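You operate a simulated robot arm through the tools that you are given. There is no shell and no other tool.

You run a simulated robot arm. Do the job below in one go: nothing can be reset, and whatever is moved stays where it is left.

Task
Shut the breaker cabinet door, lock the yellow key back in the release lock and switch the earth off.

Only the result counts: the job must be done as asked and must still hold three seconds after the hand-in. Knocking over, shifting, dropping, spilling or breaking anything else fails it.

Robot
A 7-joint arm with a two-finger parallel gripper, fixed in place. Base frame: the origin is on the floor under the middle of its stand, x ahead of it, y to its left, z up. Lengths are in mm, angles in degrees, forces in N, time in s.
It reaches about 1479 mm from its shoulder. Its first joint turns from -166.0 to 166.0 degrees. Payload 4.4 kg.
The TCP is the grasp point between the finger pads, 23 mm short of the fingertips. In the tool frame z runs along the fingers and y along their closing line. The gripper opens to 94 mm. The fingers are 38 mm wide and 10 mm thick; the gripper's body (54 by 96 mm) begins 39 mm behind the TCP.
Orientation is that of the tool frame in the base frame, as [roll, pitch, yaw] about the fixed x, y, z axes, in that order (R = Rz(yaw) Ry(pitch) Rx(roll)). With the fingers straight down and closing along the base's y, the tool's x points along the base's -x, its y along +y and its z along -z.

Tools
- The arm moves only by the tool drive_tool. Its argument "increments" is a list of rows, each an object (a shift or turn left out is 0, a gripper value left out holds the last) with "gripper": the finger opening in mm, from 0 to 94; "dp": the shift along the base's x, y, z in mm, a list of three; "rotation": the turn, a rotation vector about the base's x, y, z in degrees, a list of three. In form: [{"gripper": gripper, "dp": [dx, dy, dz], "rotation": [wx, wy, wz]}, ...]. A call has 1 to 20 rows; each row shifts and turns the commanded pose from where the row before left it. A row lasts 0.2 s, in which the tool goes at most 50 mm and 8.6 degrees; a call with a longer step from one row to the next is refused whole, and so is a gripper value outside its range. Where a pose cannot be reached the arm comes as near as it can. A force on the tool above 90 N (or 10 N above the force at the start of the call, whichever is more), or a blocked arm, ends the call early, and 0.2 s more pass. The fingers move at their own pace (about 72 mm/s each) and stop on an object; they squeeze with about 33 N. The grip force told is the motor's: it shows also when the fingers shut on nothing. Time passes only in rows, and 0.2 s behind the last, so rows that do not move let the fingers close. The reply holds the time, the measured pose of the TCP, the force on the tool along the base axes, the opening and the grip force, in the units named above and with some noise, with the torque about the TCP (base axes, N m) and any sound that the robot's microphone picked up, and new pictures: "pictures" is both (left out), scene, wrist or none.
- Cameras (640 x 400 px; columns grow to the right, rows downward): "scene" is fixed at [49.2, 498.7, 1594.6]; the picture's right is [-0.70, -0.71, 0.00], its down [-0.27, 0.26, -0.93] and it looks along [0.66, -0.65, -0.38] (base axes); focal length 321 px, centre (320, 200). "wrist" rides on the gripper at [86, 16, -74] in the tool frame; the picture's right is [-0.18, 0.98, 0.00], its down [-0.58, -0.11, -0.81] and it looks along [-0.79, -0.15, 0.59] (tool axes); focal length 243 px, centre (320, 200). There is no depth. A picture from a camera that has moved, and an enlarged one, comes with that camera's place and axes in the base frame and with its lens.
- zoom(camera, box): a new picture of the part [left, top, right, bottom] of that camera's present view, enlarged. No time passes.
- job_done(): hands the job in; it is judged then, once.

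Places have to be worked out from the pictures, the camera data and where the tool is seen. Open the gripper and draw the arm clear of the work before you hand the job in, unless the task says otherwise.

The tools are called after "Call:" as a command line: name --argument value ..., lists and objects as JSON in quotes. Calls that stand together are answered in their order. drive_tool: Moves the arm, as the interface text tells. Its arguments: {"type":"object","properties":{"increments":{"type":"array"},"pictures":{"type":"string","enum":["both","scene","wrist","none"]}},"required":["increments"]} The other tools are called the same way: zoom (camera, box) takes an enlarged picture of a part of a camera's view; job_done () hands the job in.

At the start:

```text
clock: 0.0
eef_pos: [793.3, -183.0, 1502.5]
tool_rot: [180.0, 0.0, -180.0]
wrist_force: [-0.3, 0.1, 0.6]
ft_torque: [0.0, 0.0, 0.02]
grip_width: 94.1
grip_force: 0.0
```

scene: 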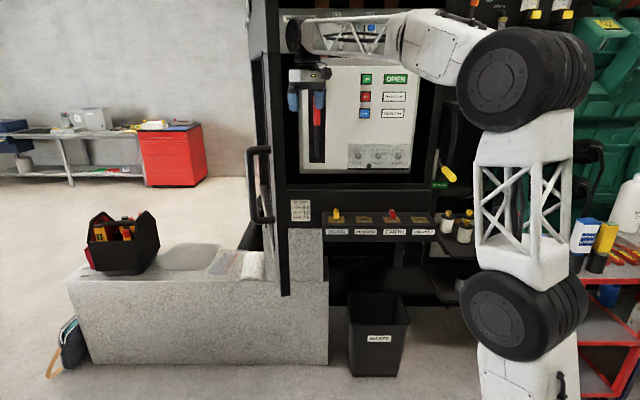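
wrist: 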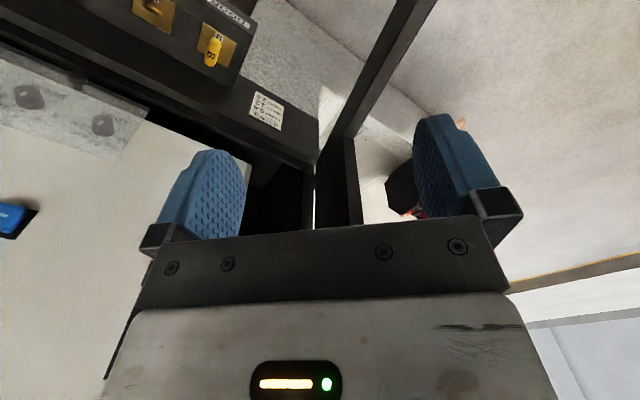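

The scene shows a breaker cabinet with an open door on its left, a shelf with keys and locks, and labels. I'll look closer before moving.

Call:
zoom --camera "scene" --box '[240, 180, 480, 330]'

Call:
zoom --camera "scene" --box '[240, 0, 480, 150]'

Call:
zoom --camera "wrist" --box '[0, 0, 320, 200]'

Call:
zoom --camera "scene" --box '[310, 195, 450, 250]'

```text
2.67 times, centred on (360, 255) of scene
camera zoom: at [49.2, 498.7, 1594.6], right [-0.7, -0.71, 0.0], down [-0.27, 0.26, -0.93], along [0.66, -0.65, -0.38], focal length 855 px, centre (213, 53)
```

zoom: 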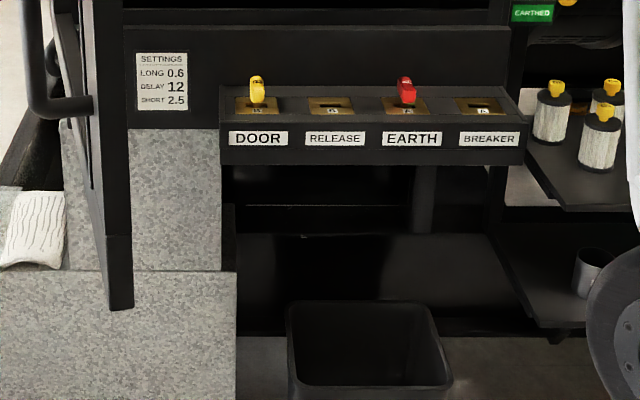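

```text
2.67 times, centred on (360, 75) of scene
camera zoom: at [49.2, 498.7, 1594.6], right [-0.7, -0.71, 0.0], down [-0.27, 0.26, -0.93], along [0.66, -0.65, -0.38], focal length 855 px, centre (213, 533)
```

zoom: 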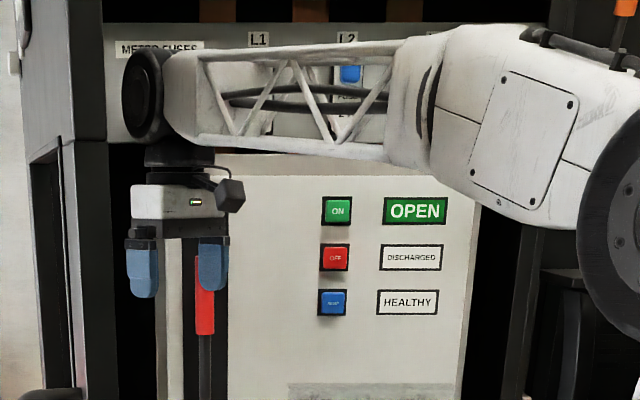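

```text
2.00 times, centred on (160, 100) of wrist
camera zoom: at [707.4, -167.5, 1576.1], right [0.18, 0.98, 0.0], down [0.58, -0.11, 0.81], along [0.79, -0.15, -0.59], focal length 485 px, centre (640, 400)
```

zoom: 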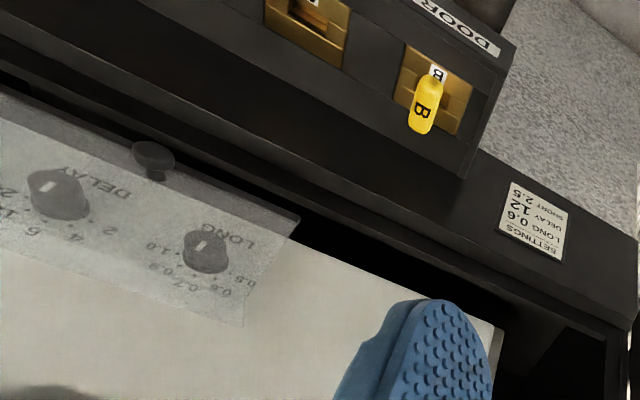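

```text
4.57 times, centred on (380, 222) of scene
camera zoom: at [49.2, 498.7, 1594.6], right [-0.7, -0.71, 0.0], down [-0.27, 0.26, -0.93], along [0.66, -0.65, -0.38], focal length 1466 px, centre (46, 97)
```

zoom: 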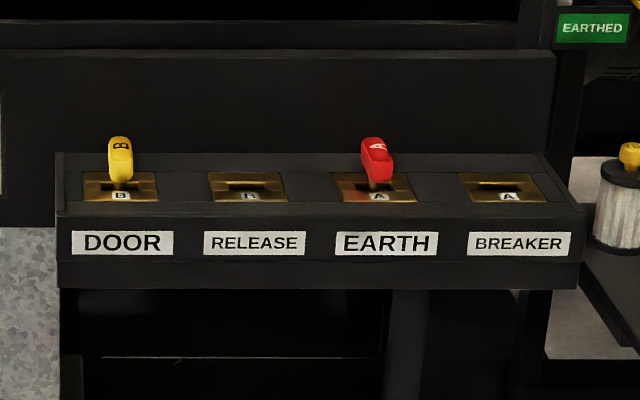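

The console has four key locks (DOOR with yellow key B, RELEASE, EARTH with red key A, BREAKER), and an EARTHED indicator is to the right. I'll zoom in on the earth switch area, the door and the rest of the cabinet.

Call:
zoom --camera "scene" --box '[400, 130, 500, 250]'

Call:
zoom --camera "scene" --box '[230, 60, 350, 310]'

Call:
zoom --camera "scene" --box '[280, 50, 350, 190]'

Call:
zoom --camera "wrist" --box '[220, 60, 540, 260]'

```text
3.33 times, centred on (450, 190) of scene
camera zoom: at [49.2, 498.7, 1594.6], right [-0.7, -0.71, 0.0], down [-0.27, 0.26, -0.93], along [0.66, -0.65, -0.38], focal length 1069 px, centre (-113, 233)
```

zoom: 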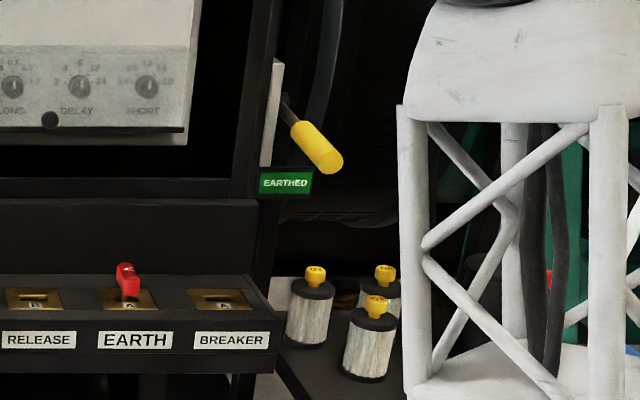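

```text
1.60 times, centred on (290, 185) of scene
camera zoom: at [49.2, 498.7, 1594.6], right [-0.7, -0.71, 0.0], down [-0.27, 0.26, -0.93], along [0.66, -0.65, -0.38], focal length 513 px, centre (368, 224)
```

zoom: 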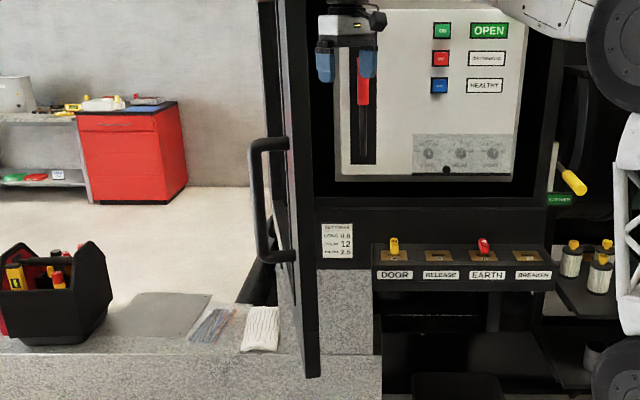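

```text
2.86 times, centred on (315, 120) of scene
camera zoom: at [49.2, 498.7, 1594.6], right [-0.7, -0.71, 0.0], down [-0.27, 0.26, -0.93], along [0.66, -0.65, -0.38], focal length 916 px, centre (334, 429)
```

zoom: 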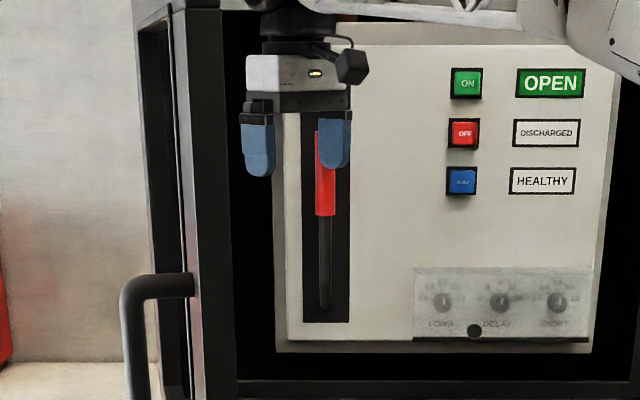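

```text
2.00 times, centred on (380, 160) of wrist
camera zoom: at [707.4, -167.5, 1576.1], right [0.18, 0.98, 0.0], down [0.58, -0.11, 0.81], along [0.79, -0.15, -0.59], focal length 485 px, centre (200, 280)
```

zoom: 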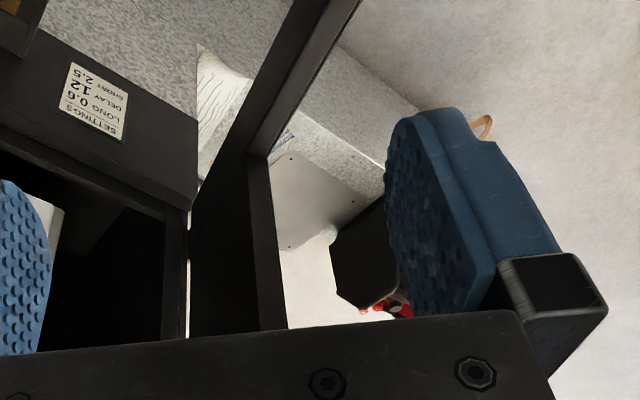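

The door is open toward the robot with its free edge near (600, 80), and the gripper is inside its swing. I'll back the arm off from the door first and then look again.

Call:
drive_tool --increments '[{"dp": [-40, -25, 0], "gripper": 60}, {"dp": [-40, -25, 0]}, {"dp": [-40, -20, 0]}, {"dp": [-40, -15, 0]}, {"dp": [-40, -10, 0]}]' --pictures "both"

```text
clock: 1.2
eef_pos: [594.0, -276.3, 1501.5]
tool_rot: [-180.0, -0.1, 179.9]
wrist_force: [0.3, -0.7, -0.6]
ft_torque: [0.0, 0.03, 0.0]
grip_width: 60.1
grip_force: 0.1
camera wrist: at [507.1, -261.7, 1575.8], right [0.18, 0.98, 0.0], down [0.58, -0.11, 0.81], along [0.79, -0.15, -0.59], focal length 243 px, centre (320, 200)
```

scene: 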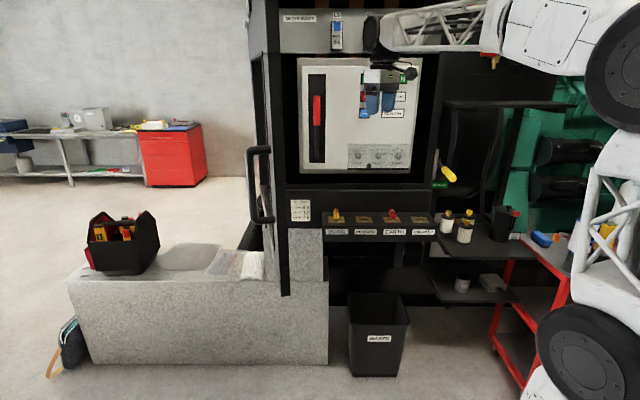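
wrist: 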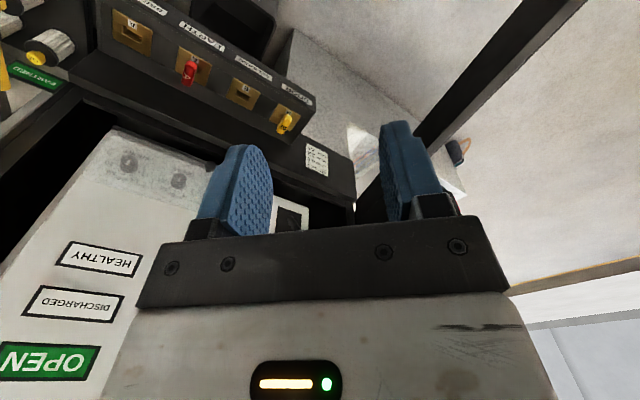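

The view is clear now. I'll zoom in on the locks, the earth handle and the door.

Call:
zoom --camera "wrist" --box '[80, 0, 340, 180]'

Call:
zoom --camera "wrist" --box '[0, 0, 160, 100]'

Call:
zoom --camera "scene" --box '[410, 100, 530, 250]'

Call:
zoom --camera "scene" --box '[230, 0, 350, 120]'

Call:
zoom --camera "wrist" --box '[340, 0, 640, 300]'

```text
2.22 times, centred on (210, 90) of wrist
camera zoom: at [507.1, -261.7, 1575.8], right [0.18, 0.98, 0.0], down [0.58, -0.11, 0.81], along [0.79, -0.15, -0.59], focal length 539 px, centre (564, 444)
```

zoom: 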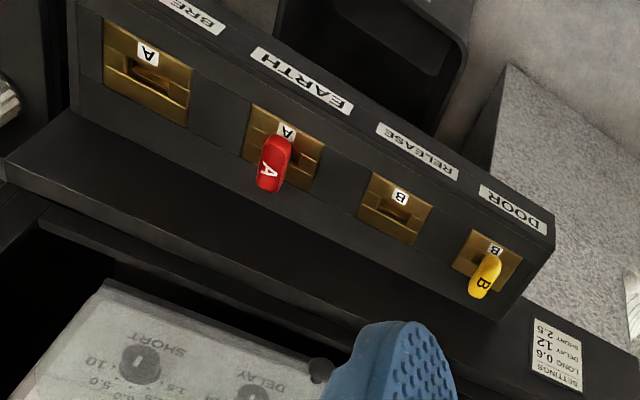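

```text
4.00 times, centred on (80, 50) of wrist
camera zoom: at [507.1, -261.7, 1575.8], right [0.18, 0.98, 0.0], down [0.58, -0.11, 0.81], along [0.79, -0.15, -0.59], focal length 970 px, centre (1280, 800)
```

zoom: 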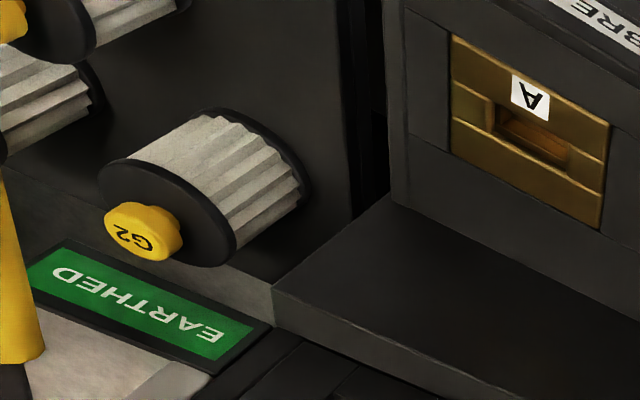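

```text
2.67 times, centred on (470, 175) of scene
camera zoom: at [49.2, 498.7, 1594.6], right [-0.7, -0.71, 0.0], down [-0.27, 0.26, -0.93], along [0.66, -0.65, -0.38], focal length 855 px, centre (-80, 267)
```

zoom: 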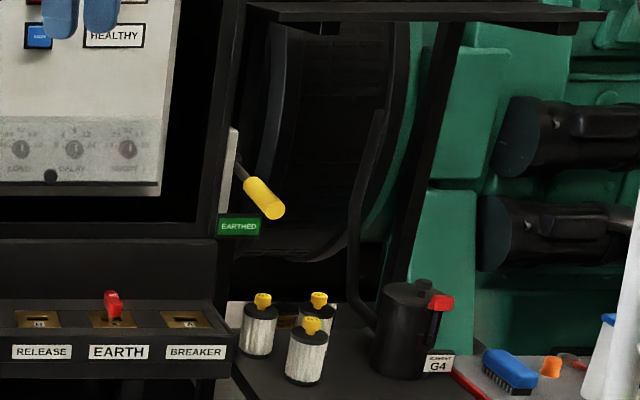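

```text
3.33 times, centred on (290, 60) of scene
camera zoom: at [49.2, 498.7, 1594.6], right [-0.7, -0.71, 0.0], down [-0.27, 0.26, -0.93], along [0.66, -0.65, -0.38], focal length 1069 px, centre (420, 667)
```

zoom: 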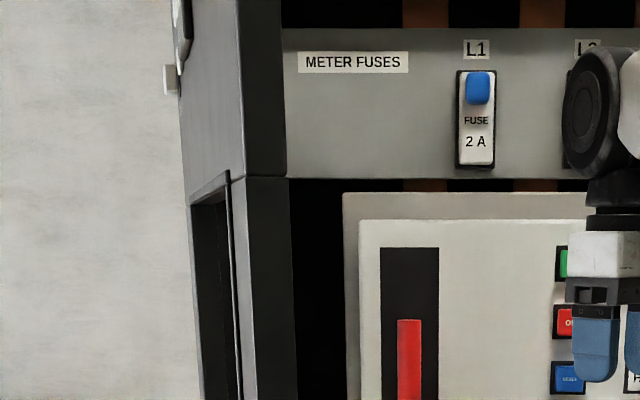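

```text
1.33 times, centred on (490, 150) of wrist
camera zoom: at [507.1, -261.7, 1575.8], right [0.18, 0.98, 0.0], down [0.58, -0.11, 0.81], along [0.79, -0.15, -0.59], focal length 324 px, centre (93, 267)
```

zoom: 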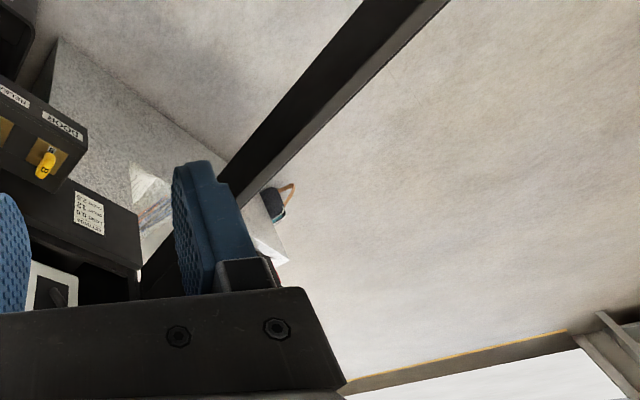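

The door looks hinged at about (1175, -260) with its free edge near (520, 145), spanning z 1127 to 1620. Something dark sits above it, so I'll check whether that's part of the door, and inspect the handle.

Call:
zoom --camera "scene" --box '[240, 0, 304, 40]'

Call:
zoom --camera "scene" --box '[240, 40, 304, 80]'

Call:
zoom --camera "scene" --box '[236, 135, 300, 235]'

Call:
zoom --camera "scene" --box '[250, 230, 330, 310]'

```text
10.00 times, centred on (272, 20) of scene
camera zoom: at [49.2, 498.7, 1594.6], right [-0.7, -0.71, 0.0], down [-0.27, 0.26, -0.93], along [0.66, -0.65, -0.38], focal length 3206 px, centre (800, 2000)
```

zoom: 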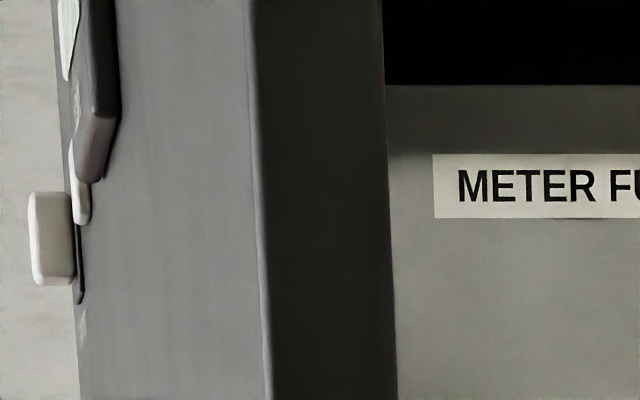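

```text
10.00 times, centred on (272, 60) of scene
camera zoom: at [49.2, 498.7, 1594.6], right [-0.7, -0.71, 0.0], down [-0.27, 0.26, -0.93], along [0.66, -0.65, -0.38], focal length 3206 px, centre (800, 1600)
```

zoom: 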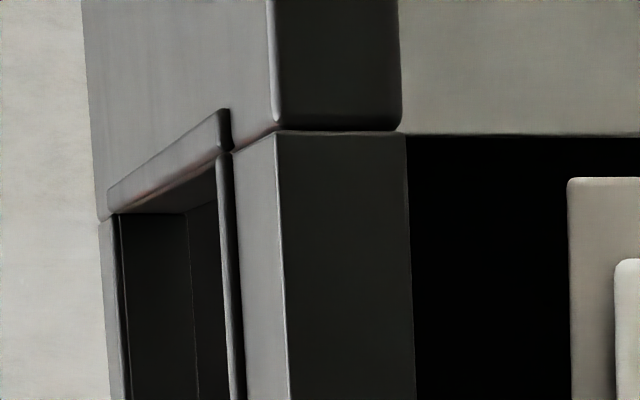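

```text
4.00 times, centred on (268, 185) of scene
camera zoom: at [49.2, 498.7, 1594.6], right [-0.7, -0.71, 0.0], down [-0.27, 0.26, -0.93], along [0.66, -0.65, -0.38], focal length 1282 px, centre (528, 260)
```

zoom: 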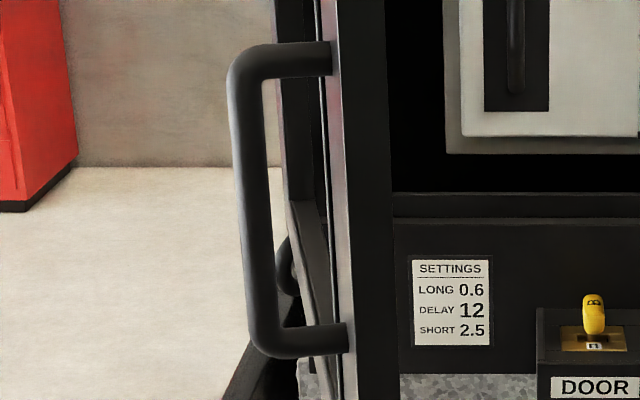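

```text
5.00 times, centred on (290, 270) of scene
camera zoom: at [49.2, 498.7, 1594.6], right [-0.7, -0.71, 0.0], down [-0.27, 0.26, -0.93], along [0.66, -0.65, -0.38], focal length 1603 px, centre (470, -150)
```

zoom: 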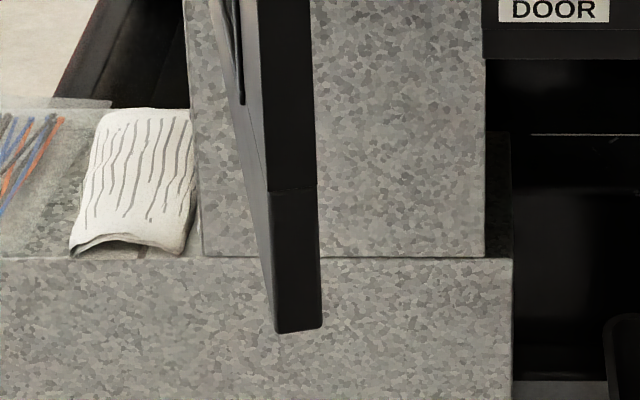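

The door is one framed panel about 22 mm thick: outer free corner near (555, 130), hinge near (1188, -247), handle at z about 1290–1445. I plan to straddle the free edge above the handle with the gripper horizontal, so I pitch the gripper up to point forward.

Call:
drive_tool --increments '[{"rotation": [0, -8.2, 0], "gripper": 94}, {"rotation": [0, -8.2, 0]}, {"rotation": [0, -8.2, 0]}, {"rotation": [0, -8.2, 0]}, {"rotation": [0, -8.2, 0]}, {"rotation": [0, -8.2, 0]}, {"rotation": [0, -8.2, 0]}, {"rotation": [0, -8.2, 0]}, {"rotation": [0, -8.2, 0]}, {"rotation": [0, -8.2, 0]}, {"rotation": [0, -8, 0]}]' --pictures "both"

```text
clock: 3.6
eef_pos: [603.1, -274.4, 1495.2]
tool_rot: [142.2, 89.4, 142.9]
wrist_force: [-0.6, -0.5, 0.1]
ft_torque: [0.0, -0.02, 0.04]
grip_width: 93.9
grip_force: 0.0
camera wrist: at [527.4, -259.3, 1408.5], right [-0.01, 0.98, 0.19], down [-0.8, -0.12, 0.59], along [0.6, -0.15, 0.79], focal length 243 px, centre (320, 200)
```

scene: 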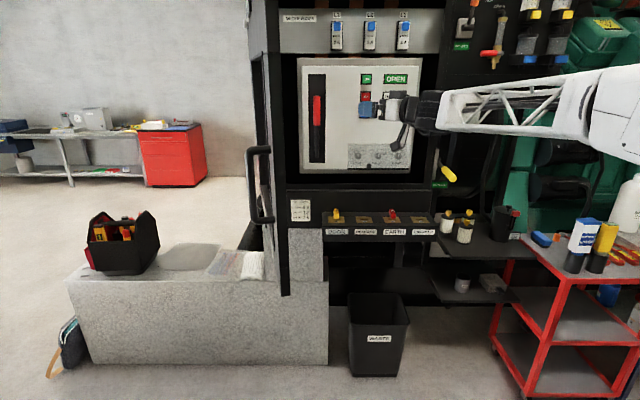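
wrist: 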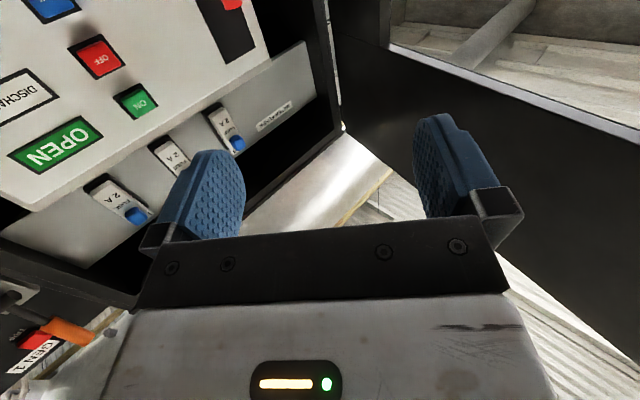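

The gripper is horizontal and the door top works out at about z 1890. I'll move back and left toward a point just short of the door's free edge, yawing the gripper to align with the door.

Call:
drive_tool --increments '[{"dp": [-18, 30, 1], "rotation": [0, 0, -2.5]}, {"dp": [-18, 30, 1], "rotation": [0, 0, -2.5]}, {"dp": [-18, 30, 1], "rotation": [0, 0, -2.5]}, {"dp": [-18, 30, 1], "rotation": [0, 0, -2.5]}, {"dp": [-18, 30, 1], "rotation": [0, 0, -2.5]}, {"dp": [-18, 30, 1], "rotation": [0, 0, -2.5]}, {"dp": [-18, 30, 1], "rotation": [0, 0, -2.5]}]' --pictures "both"

```text
clock: 5.2
eef_pos: [470.6, -67.8, 1503.8]
tool_rot: [-165.7, 89.6, 176.8]
wrist_force: [0.7, 0.9, -2.3]
ft_torque: [-0.08, -0.14, -0.03]
grip_width: 94.1
grip_force: 0.1
camera wrist: at [403.7, -30.5, 1417.4], right [0.3, 0.94, 0.18], down [-0.8, 0.14, 0.59], along [0.52, -0.32, 0.79], focal length 243 px, centre (320, 200)
```

scene: 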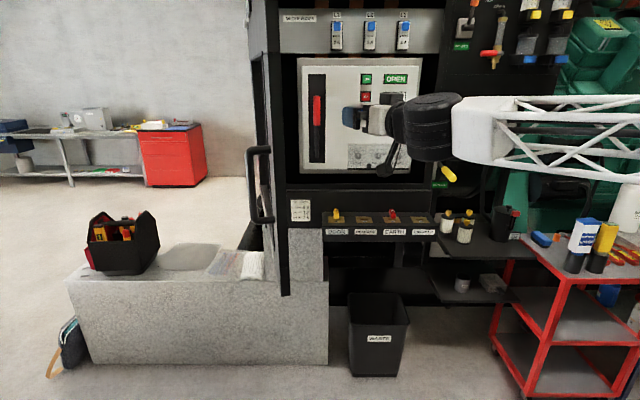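
wrist: 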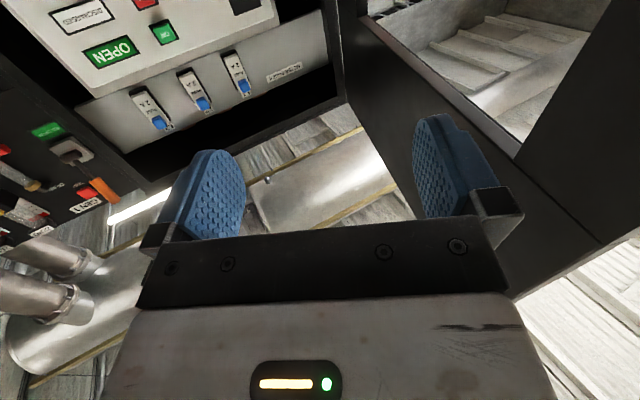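

Triangulating the free edge puts the inner corner near (535, 119) and the outer one near (546, 138). I'll carry on to a pre-insert pose about (450, 178), heading -30°.

Call:
drive_tool --increments '[{"dp": [-10, 28, 1], "rotation": [0, 0, -1.56]}, {"dp": [-8, 30, 1], "rotation": [0, 0, -1.56]}, {"dp": [-5, 30, 1], "rotation": [0, 0, -1.56]}, {"dp": [0, 30, 1], "rotation": [0, 0, -1.56]}, {"dp": [0, 32, 1], "rotation": [0, 0, -1.56]}, {"dp": [0, 32, 1], "rotation": [0, 0, -1.56]}, {"dp": [2, 32, 1], "rotation": [0, 0, -1.56]}, {"dp": [2, 32, 1], "rotation": [0, 0, -1.56]}]' --pictures "both"

```text
clock: 7.0
eef_pos: [448.4, 178.9, 1514.8]
tool_rot: [-125.3, 90.0, -155.5]
wrist_force: [0.1, -0.2, -0.8]
ft_torque: [-0.02, 0.01, -0.02]
grip_width: 94.0
grip_force: 0.1
camera wrist: at [391.6, 228.8, 1429.3], right [0.49, 0.85, 0.18], down [-0.75, 0.31, 0.58], along [0.44, -0.42, 0.79], focal length 243 px, centre (320, 200)
```

scene: 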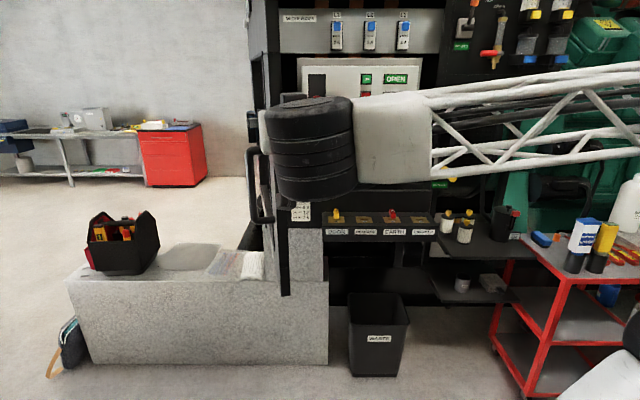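
wrist: 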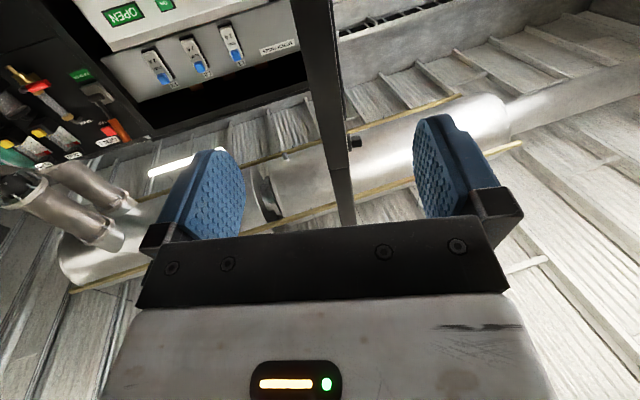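

The door's free edge sits neatly centred between the open fingers. I'll advance about 117 mm along the heading so the fingers straddle the edge.

Call:
drive_tool --increments '[{"dp": [25.6, -14.2, 0]}, {"dp": [25.6, -14.2, 0]}, {"dp": [25.6, -14.2, 0]}, {"dp": [25.6, -14.2, 0]}]' --pictures "both"

```text
clock: 8.0
eef_pos: [551.7, 120.3, 1518.7]
tool_rot: [12.6, 90.0, -17.3]
wrist_force: [0.1, 0.2, 0.0]
ft_torque: [-0.02, 0.01, 0.01]
grip_width: 93.9
grip_force: 0.1
camera wrist: at [494.8, 171.1, 1430.3], right [0.49, 0.85, 0.18], down [-0.75, 0.31, 0.58], along [0.44, -0.42, 0.79], focal length 243 px, centre (320, 200)
```

scene: 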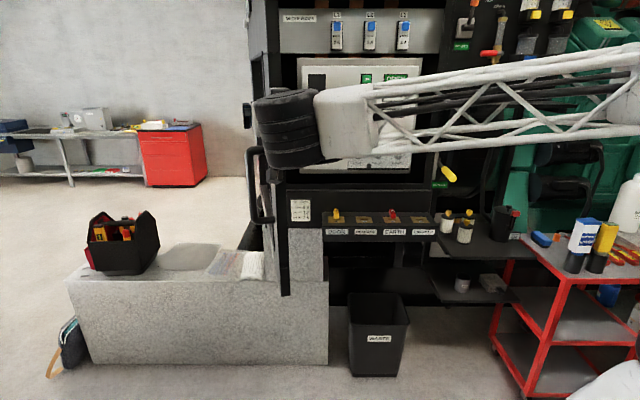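
wrist: 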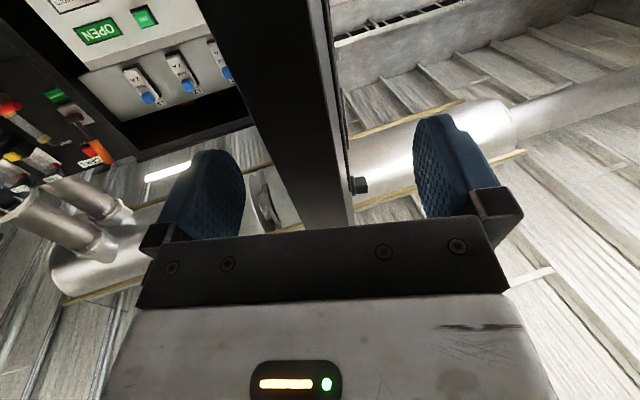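

The door edge is centred between the fingers with about 34 mm overlap. I'll narrow the opening to 44 mm, leaving clearance on both sides, and start swinging the door about its hinge (now estimated at about (1238, -270)), turning the gripper with it.

Call:
drive_tool --increments '[{"gripper": 44}, {"gripper": 44}, {"dp": [-13.2, -24.2, 0], "rotation": [0, 0, 2]}, {"dp": [-12.4, -24.6, 0], "rotation": [0, 0, 2]}, {"dp": [-11.5, -25.1, 0], "rotation": [0, 0, 2]}, {"dp": [-10.6, -25.4, 0], "rotation": [0, 0, 2]}, {"dp": [-9.7, -25.8, 0], "rotation": [0, 0, 2]}]' --pictures "both"

```text
clock: 9.6
eef_pos: [494.5, -2.7, 1516.5]
tool_rot: [-57.1, 89.9, -77.1]
wrist_force: [0.5, -0.8, -0.7]
ft_torque: [0.03, 0.05, -0.02]
grip_width: 44.0
grip_force: 0.2
camera wrist: at [429.6, 36.8, 1430.2], right [0.34, 0.92, 0.18], down [-0.79, 0.17, 0.58], along [0.51, -0.34, 0.79], focal length 243 px, centre (320, 200)
```

scene: 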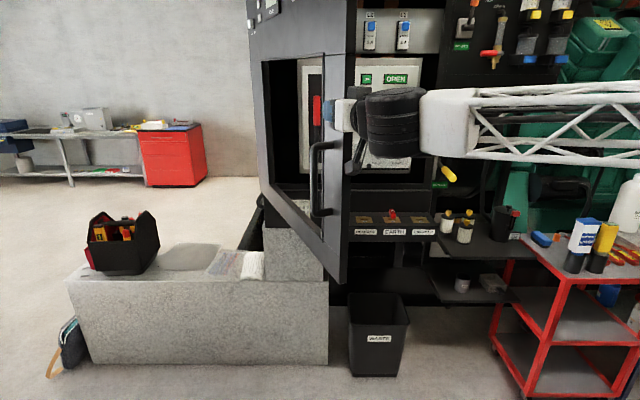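
wrist: 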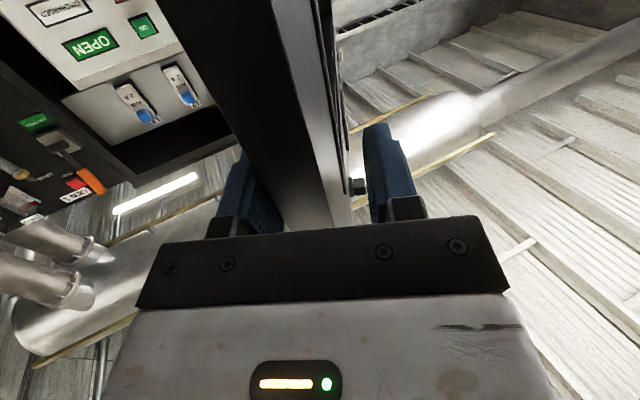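

The door follows with almost no force and the edge stays seated between the fingers. I'll continue along the arc.

Call:
drive_tool --increments '[{"dp": [-8.8, -26.1, 0], "rotation": [0, 0, 2]}, {"dp": [-7.9, -26.4, 0], "rotation": [0, 0, 2]}, {"dp": [-6.9, -26.7, 0], "rotation": [0, 0, 2]}, {"dp": [-6.0, -26.9, 0], "rotation": [0, 0, 2]}, {"dp": [-5.1, -27.1, 0], "rotation": [0, 0, 2]}, {"dp": [-4.1, -27.3, 0], "rotation": [0, 0, 2]}, {"dp": [-3.2, -27.4, 0], "rotation": [0, 0, 2]}]' --pictures "both"

```text
clock: 10.8
eef_pos: [483.2, -135.2, 1595.0]
tool_rot: [-51.1, 89.8, -61.5]
wrist_force: [-175.2, 32.6, -69.5]
ft_torque: [-0.37, -2.41, -0.28]
grip_width: 44.1
grip_force: 0.1
stopped in row 5: the force on the tool passed its limit at 635 N (the readings are from after the stop); the commanded pose is now the measured one
camera wrist: at [412.7, -107.3, 1507.5], right [0.18, 0.97, 0.18], down [-0.81, 0.04, 0.58], along [0.55, -0.25, 0.79], focal length 243 px, centre (320, 200)
```

scene: 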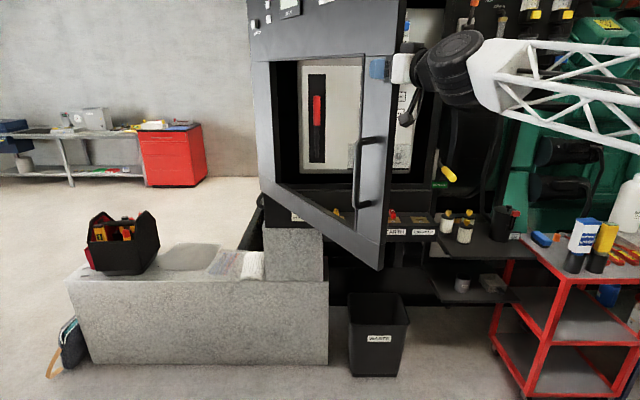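
wrist: 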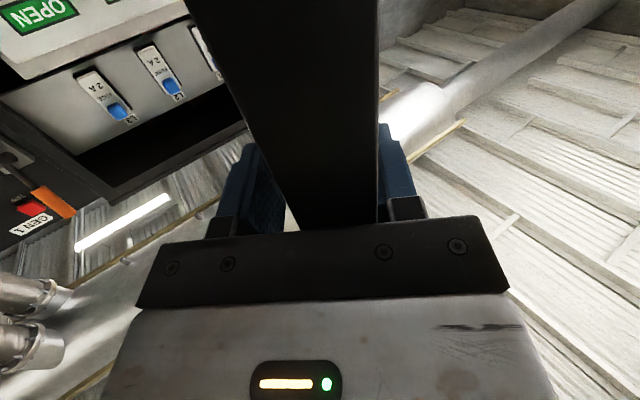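

The arm was thrown upward about 80 mm (likely a reach or fold limit) and is now pressed against the door end, with 175 N along -x. I'll relieve that by easing straight back a little and reading the forces.

Call:
drive_tool --increments '[{"dp": [-6, 0, 3]}, {"dp": [0, 0, 0]}]' --pictures "both"

```text
clock: 11.4
eef_pos: [483.3, -137.3, 1595.3]
tool_rot: [-158.5, 89.9, -169.1]
wrist_force: [-114.3, 21.0, -59.7]
ft_torque: [-1.26, -5.24, 0.52]
grip_width: 44.0
grip_force: 0.0
camera wrist: at [411.9, -109.0, 1507.8], right [0.18, 0.97, 0.18], down [-0.81, 0.04, 0.58], along [0.56, -0.25, 0.79], focal length 243 px, centre (320, 200)
```

scene: 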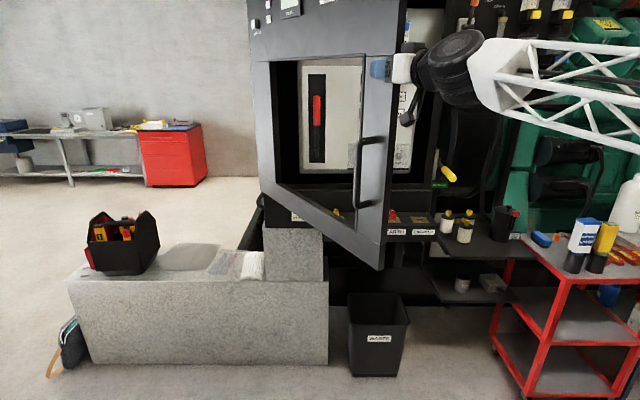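
wrist: 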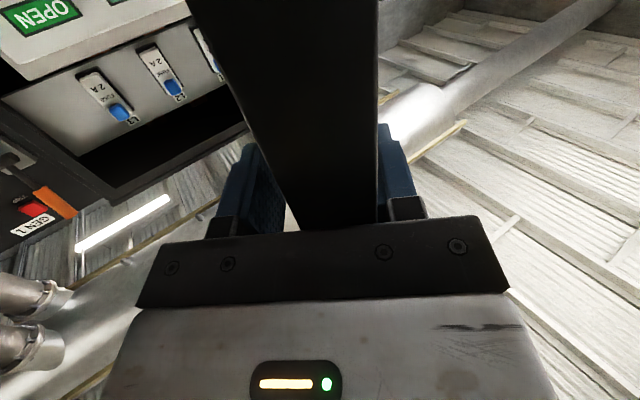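

The force has dropped to 114 N, but the palm is still pressed on the door end. I'll back off further along -x.

Call:
drive_tool --increments '[{"dp": [-10, 0, 0]}, {"dp": [-10, 0, 0]}, {"dp": [0, 0, 0]}]' --pictures "wrist"

```text
clock: 12.2
eef_pos: [464.6, -138.1, 1594.3]
tool_rot: [-163.6, 89.8, -174.2]
wrist_force: [1.1, 0.8, 0.8]
ft_torque: [-0.01, 0.02, 0.03]
grip_width: 43.8
grip_force: 0.1
camera wrist: at [393.7, -109.5, 1507.5], right [0.18, 0.97, 0.18], down [-0.81, 0.04, 0.58], along [0.56, -0.25, 0.79], focal length 243 px, centre (320, 200)
```

wrist: 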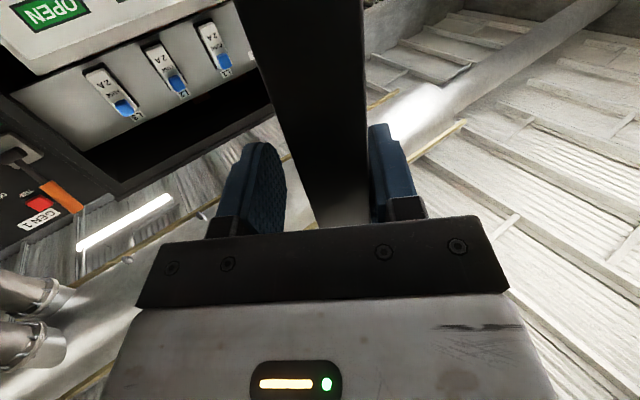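

The force is gone, and the contact confirms the free edge at about (447, -130), a door radius of about 803. I'll continue the arc in short, slower calls from this height, watching for the limit.

Call:
drive_tool --increments '[{"dp": [-2.1, -13.5, 3], "rotation": [0, 0, 1.2]}, {"dp": [-2.0, -13.5, 3], "rotation": [0, 0, 1.2]}, {"dp": [-1.8, -13.6, 3], "rotation": [0, 0, 1.2]}, {"dp": [-1.4, -13.6, 3], "rotation": [0, 0, 1.2]}]' --pictures "scene"

```text
clock: 13.2
eef_pos: [457.8, -191.0, 1607.4]
tool_rot: [-156.5, 89.8, -162.2]
wrist_force: [-0.1, -0.4, -0.3]
ft_torque: [0.0, 0.01, 0.01]
grip_width: 43.9
grip_force: 0.1
```

scene: 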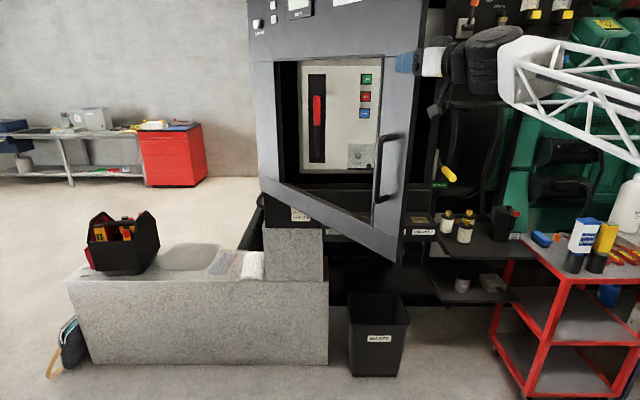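

It tracks cleanly with no force. I'll continue the arc.

Call:
drive_tool --increments '[{"dp": [-2.3, -27.3, 2], "rotation": [0, 0, 2]}, {"dp": [-1.3, -27.3, 2], "rotation": [0, 0, 2]}, {"dp": [-0.4, -27.4, 2], "rotation": [0, 0, 2]}, {"dp": [0.6, -27.4, 2], "rotation": [0, 0, 2]}, {"dp": [1.6, -27.3, 0], "rotation": [0, 0, 2]}, {"dp": [2.5, -27.3, 0], "rotation": [0, 0, 2]}]' --pictures "both"

```text
clock: 14.0
eef_pos: [455.9, -158.3, 1650.7]
tool_rot: [-49.8, 85.9, -39.0]
wrist_force: [-2.5, 3.0, 1.8]
ft_torque: [0.08, 0.03, 0.01]
grip_width: 44.8
grip_force: 0.7
stopped in row 4: the arm was blocked; the commanded pose is now the measured one
camera wrist: at [383.3, -161.6, 1561.2], right [-0.19, 0.97, 0.13], down [-0.8, -0.23, 0.55], along [0.56, 0.0, 0.83], focal length 243 px, centre (320, 200)
```

scene: 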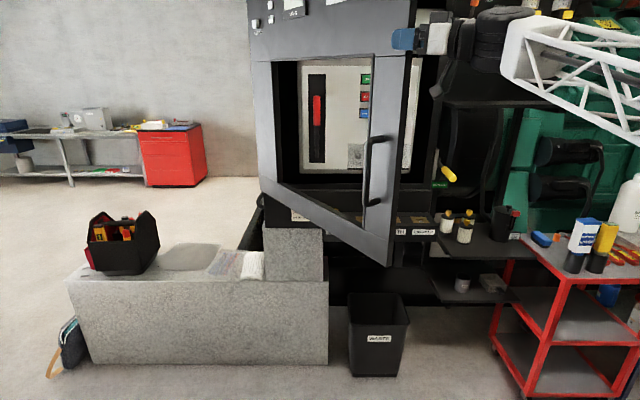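
wrist: 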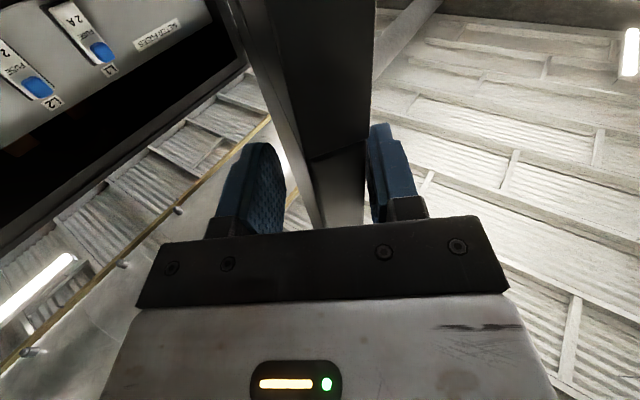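

The arm is blocked again near its folding limit: the wrist is too close to the base with the gripper level. I'll tilt the gripper about 45° down, which moves the wrist up and away from the base, while still straddling the edge and re-aligning yaw with the door.

Call:
drive_tool --increments '[{"dp": [-3, 0, 0], "rotation": [-1.3, 7, -2]}, {"dp": [-3, 0, 0], "rotation": [-1.2, 7, -2]}, {"dp": [-3, 0, 0], "rotation": [-1, 7, -2]}, {"dp": [-2, 0, 0], "rotation": [-0.6, 7, -2]}, {"dp": [-2, 0, 0], "rotation": [-0.4, 7, -2]}, {"dp": [0, 0, 0], "rotation": [-0.2, 7, -1]}]' --pictures "both"

```text
clock: 15.4
eef_pos: [444.4, -163.7, 1645.2]
tool_rot: [-174.8, 52.0, -173.9]
wrist_force: [-35.0, 5.3, -14.6]
ft_torque: [-0.18, -2.41, -0.47]
grip_width: 44.2
grip_force: 0.0
stopped in row 6: the force on the tool passed its limit at 119 N (the readings are from after the stop); the commanded pose is now the measured one
camera wrist: at [331.6, -153.1, 1621.4], right [0.08, 0.99, 0.09], down [-0.28, -0.06, 0.96], along [0.96, -0.1, 0.27], focal length 243 px, centre (320, 200)
```

scene: 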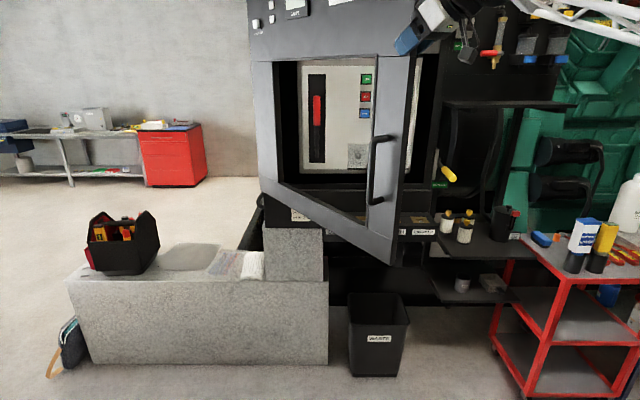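
wrist: 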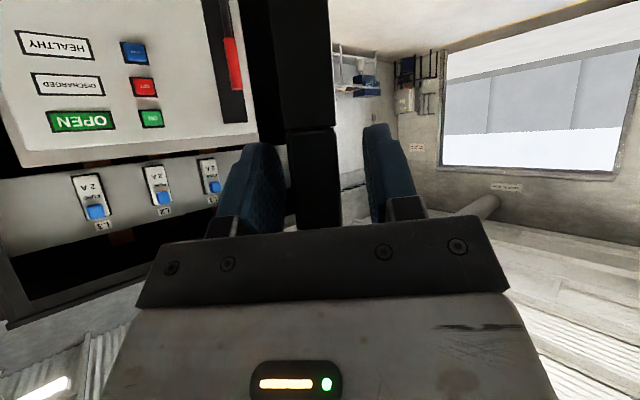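

The gripper is now tilted about 38° down with the wrist well above, and the palm corner just touches the door end. I'll back off 10 mm and continue the arc about the hinge.

Call:
drive_tool --increments '[{"dp": [-10, 0, 0]}, {"dp": [-3.2, -28.1, 0], "rotation": [0, 0, 2]}, {"dp": [-2.2, -28.2, 0], "rotation": [0, 0, 2]}, {"dp": [-1.3, -28.2, 0], "rotation": [0, 0, 2]}]' --pictures "both"

```text
clock: 16.5
eef_pos: [421.7, -153.0, 1676.0]
tool_rot: [-169.2, 54.0, -154.5]
wrist_force: [-0.5, -0.6, 0.1]
ft_torque: [0.04, -0.03, 0.06]
grip_width: 43.8
grip_force: 0.1
stopped in row 4: the arm was blocked; the commanded pose is now the measured one
camera wrist: at [311.6, -173.6, 1647.3], right [-0.18, 0.98, 0.04], down [-0.3, -0.1, 0.95], along [0.94, 0.16, 0.32], focal length 243 px, centre (320, 200)
```

scene: 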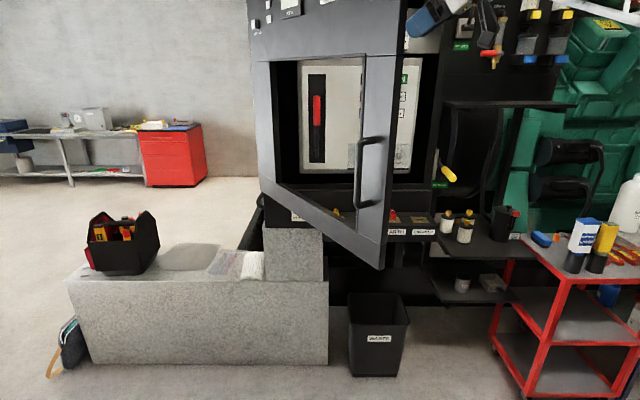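
wrist: 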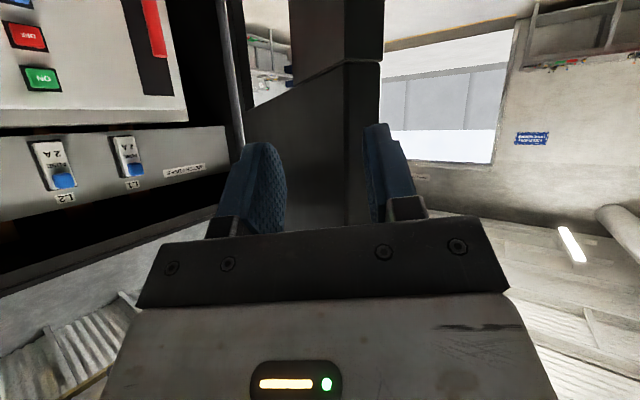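

The block seems tied to yawing the gripper counter-clockwise on this side, since it came at a lower heading than the arm tolerates. I'll open the fingers, turn the heading back to about -13°, reseat the edge, and then keep that heading while dragging the door.

Call:
drive_tool --increments '[{"dp": [0, 0, 0], "gripper": 74}, {"dp": [3, 0, 0], "rotation": [0, 0, -6.2]}, {"dp": [4, 0, 0], "rotation": [0, 0, -6.2]}, {"dp": [4, 0, 0], "rotation": [0, 0, -6.2]}, {"dp": [4, 0, 0], "rotation": [0, 0, -6.2]}]' --pictures "both"

```text
clock: 17.4
eef_pos: [420.0, -152.2, 1678.2]
tool_rot: [-168.8, 53.8, -167.8]
wrist_force: [-48.7, 12.1, -20.0]
ft_torque: [-1.3, 0.8, 2.4]
grip_width: 81.3
grip_force: 8.7
stopped in row 4: the force on the tool passed its limit at 116 N (the readings are from after the stop); the commanded pose is now the measured one
camera wrist: at [309.0, -147.0, 1649.7], right [0.05, 1.0, 0.04], down [-0.32, -0.02, 0.95], along [0.95, -0.06, 0.31], focal length 243 px, centre (320, 200)
```

scene: 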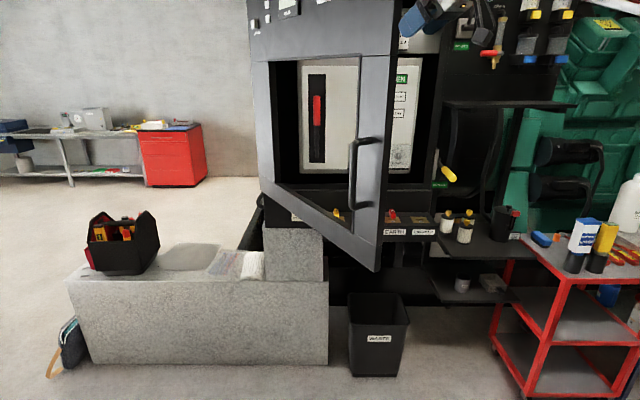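
wrist: 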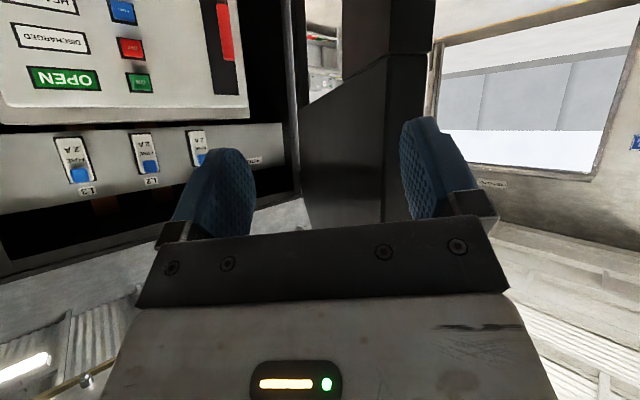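

The right finger is now against the door's end face because the overlap was too shallow. I'll change method: back off, close the gripper and point it down, then go round the free edge and push the door's outer stile with the fingertips from outside.

Call:
drive_tool --increments '[{"dp": [-12, 0, 0]}, {"dp": [-14, 0, 0]}, {"dp": [-10, 0, 0], "rotation": [0, 6, 0]}, {"dp": [-4, 0, 0], "rotation": [0, 8, 0], "gripper": 0}, {"dp": [0, 0, 0], "rotation": [0, 8, 0]}, {"dp": [0, 0, 0], "rotation": [0, 8, 0]}, {"dp": [0, 0, 0], "rotation": [0, 8, 0]}, {"dp": [0, 0, 0], "rotation": [0, 8, 0]}, {"dp": [0, 0, 0], "rotation": [0, 8, 0]}]' --pictures "both"

```text
clock: 19.4
eef_pos: [381.9, -153.2, 1677.5]
tool_rot: [-178.6, 0.5, -173.0]
wrist_force: [-0.3, 0.4, 0.2]
ft_torque: [-0.02, -0.02, 0.03]
grip_width: 0.0
grip_force: 32.9
camera wrist: at [293.6, -147.4, 1751.5], right [0.06, 1.0, -0.02], down [0.58, -0.02, 0.81], along [0.81, -0.06, -0.58], focal length 243 px, centre (320, 200)
```

scene: 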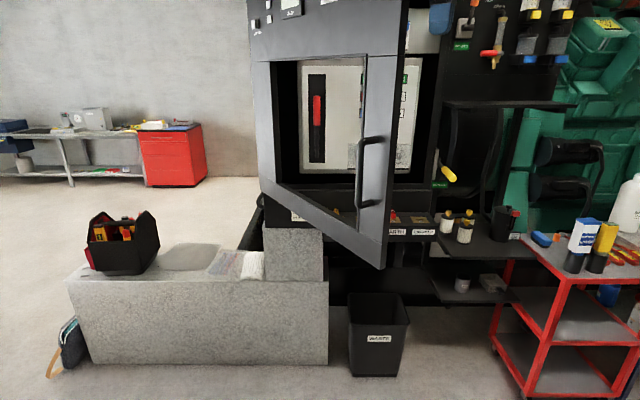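
wrist: 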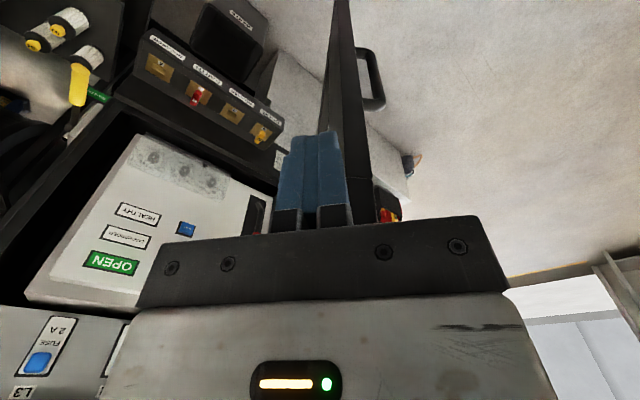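

The gripper points down and clear, and the door edge sits at about (440, -134). I'll go around the free edge to the outside while tilting the fingertips toward the door.

Call:
drive_tool --increments '[{"dp": [-12, 20, -10], "rotation": [-4, 0, 0]}, {"dp": [-6, 36, -20], "rotation": [-6, 0, 0]}, {"dp": [0, 38, -20], "rotation": [-6, 0, 0]}, {"dp": [0, 38, -20], "rotation": [-6, 0, 0]}, {"dp": [0, 38, -20], "rotation": [-6, 0, 0]}, {"dp": [0, 38, -20], "rotation": [-6, 0, 0]}, {"dp": [20, 10, -7], "rotation": [-2, 0, 0]}, {"dp": [40, 0, 0]}, {"dp": [40, 0, 0]}, {"dp": [20, 0, 0]}]' --pictures "both"

```text
clock: 21.6
eef_pos: [484.8, 63.7, 1560.8]
tool_rot: [-142.8, -3.9, -174.2]
wrist_force: [-0.3, -0.2, 1.1]
ft_torque: [0.02, 0.0, 0.02]
grip_width: 0.0
grip_force: 33.5
camera wrist: at [396.2, 111.7, 1616.0], right [0.06, 0.79, -0.6], down [0.58, 0.46, 0.67], along [0.81, -0.39, -0.43], focal length 243 px, centre (320, 200)
```

scene: 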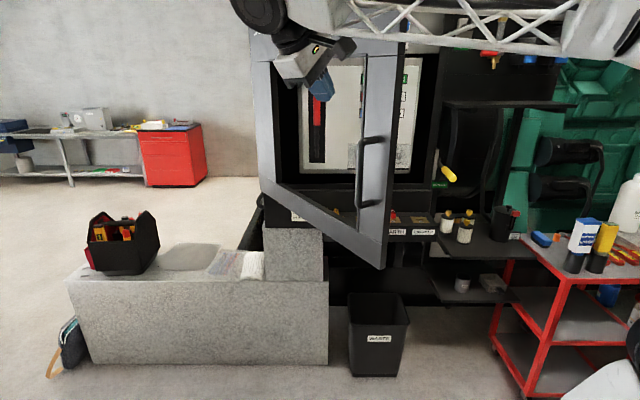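
wrist: 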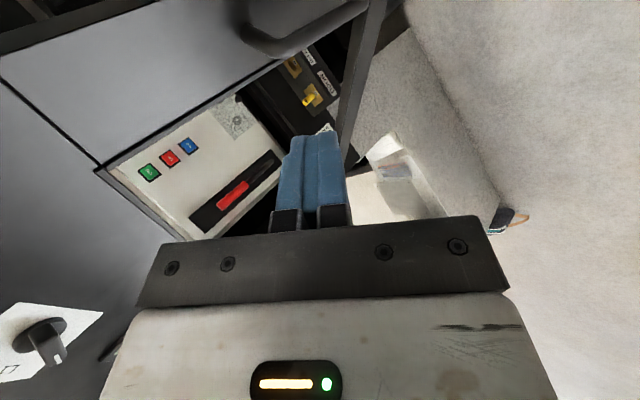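

I'm outside the door with the fingertips aimed at the stile above the handle. I'll approach by about 150 mm along -y.

Call:
drive_tool --increments '[{"dp": [-1, -25, 0]}, {"dp": [-1, -25, 0]}, {"dp": [-1, -25, 0]}, {"dp": [-1, -25, 0]}, {"dp": [-1, -25, 0]}, {"dp": [-1, -20, 0]}]' --pictures "both"

```text
clock: 23.0
eef_pos: [479.6, -81.8, 1562.0]
tool_rot: [-142.8, -3.7, -174.1]
wrist_force: [-0.5, 1.1, -0.2]
ft_torque: [0.03, 0.03, -0.04]
grip_width: 0.1
grip_force: 33.3
camera wrist: at [390.8, -33.3, 1616.2], right [0.06, 0.79, -0.6], down [0.58, 0.46, 0.67], along [0.81, -0.39, -0.43], focal length 243 px, centre (320, 200)
```

scene: 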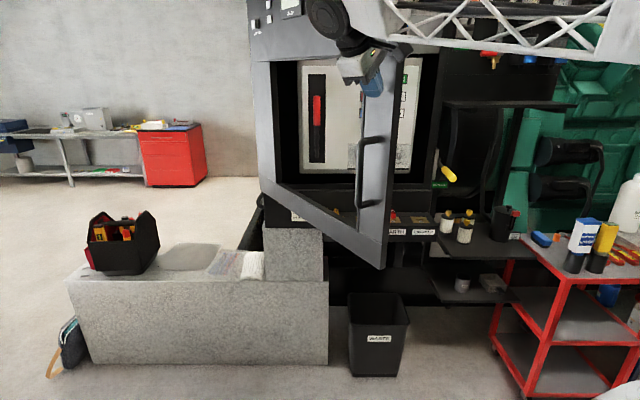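
wrist: 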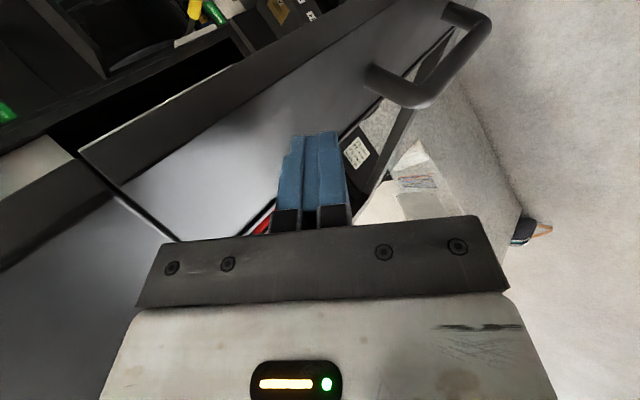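

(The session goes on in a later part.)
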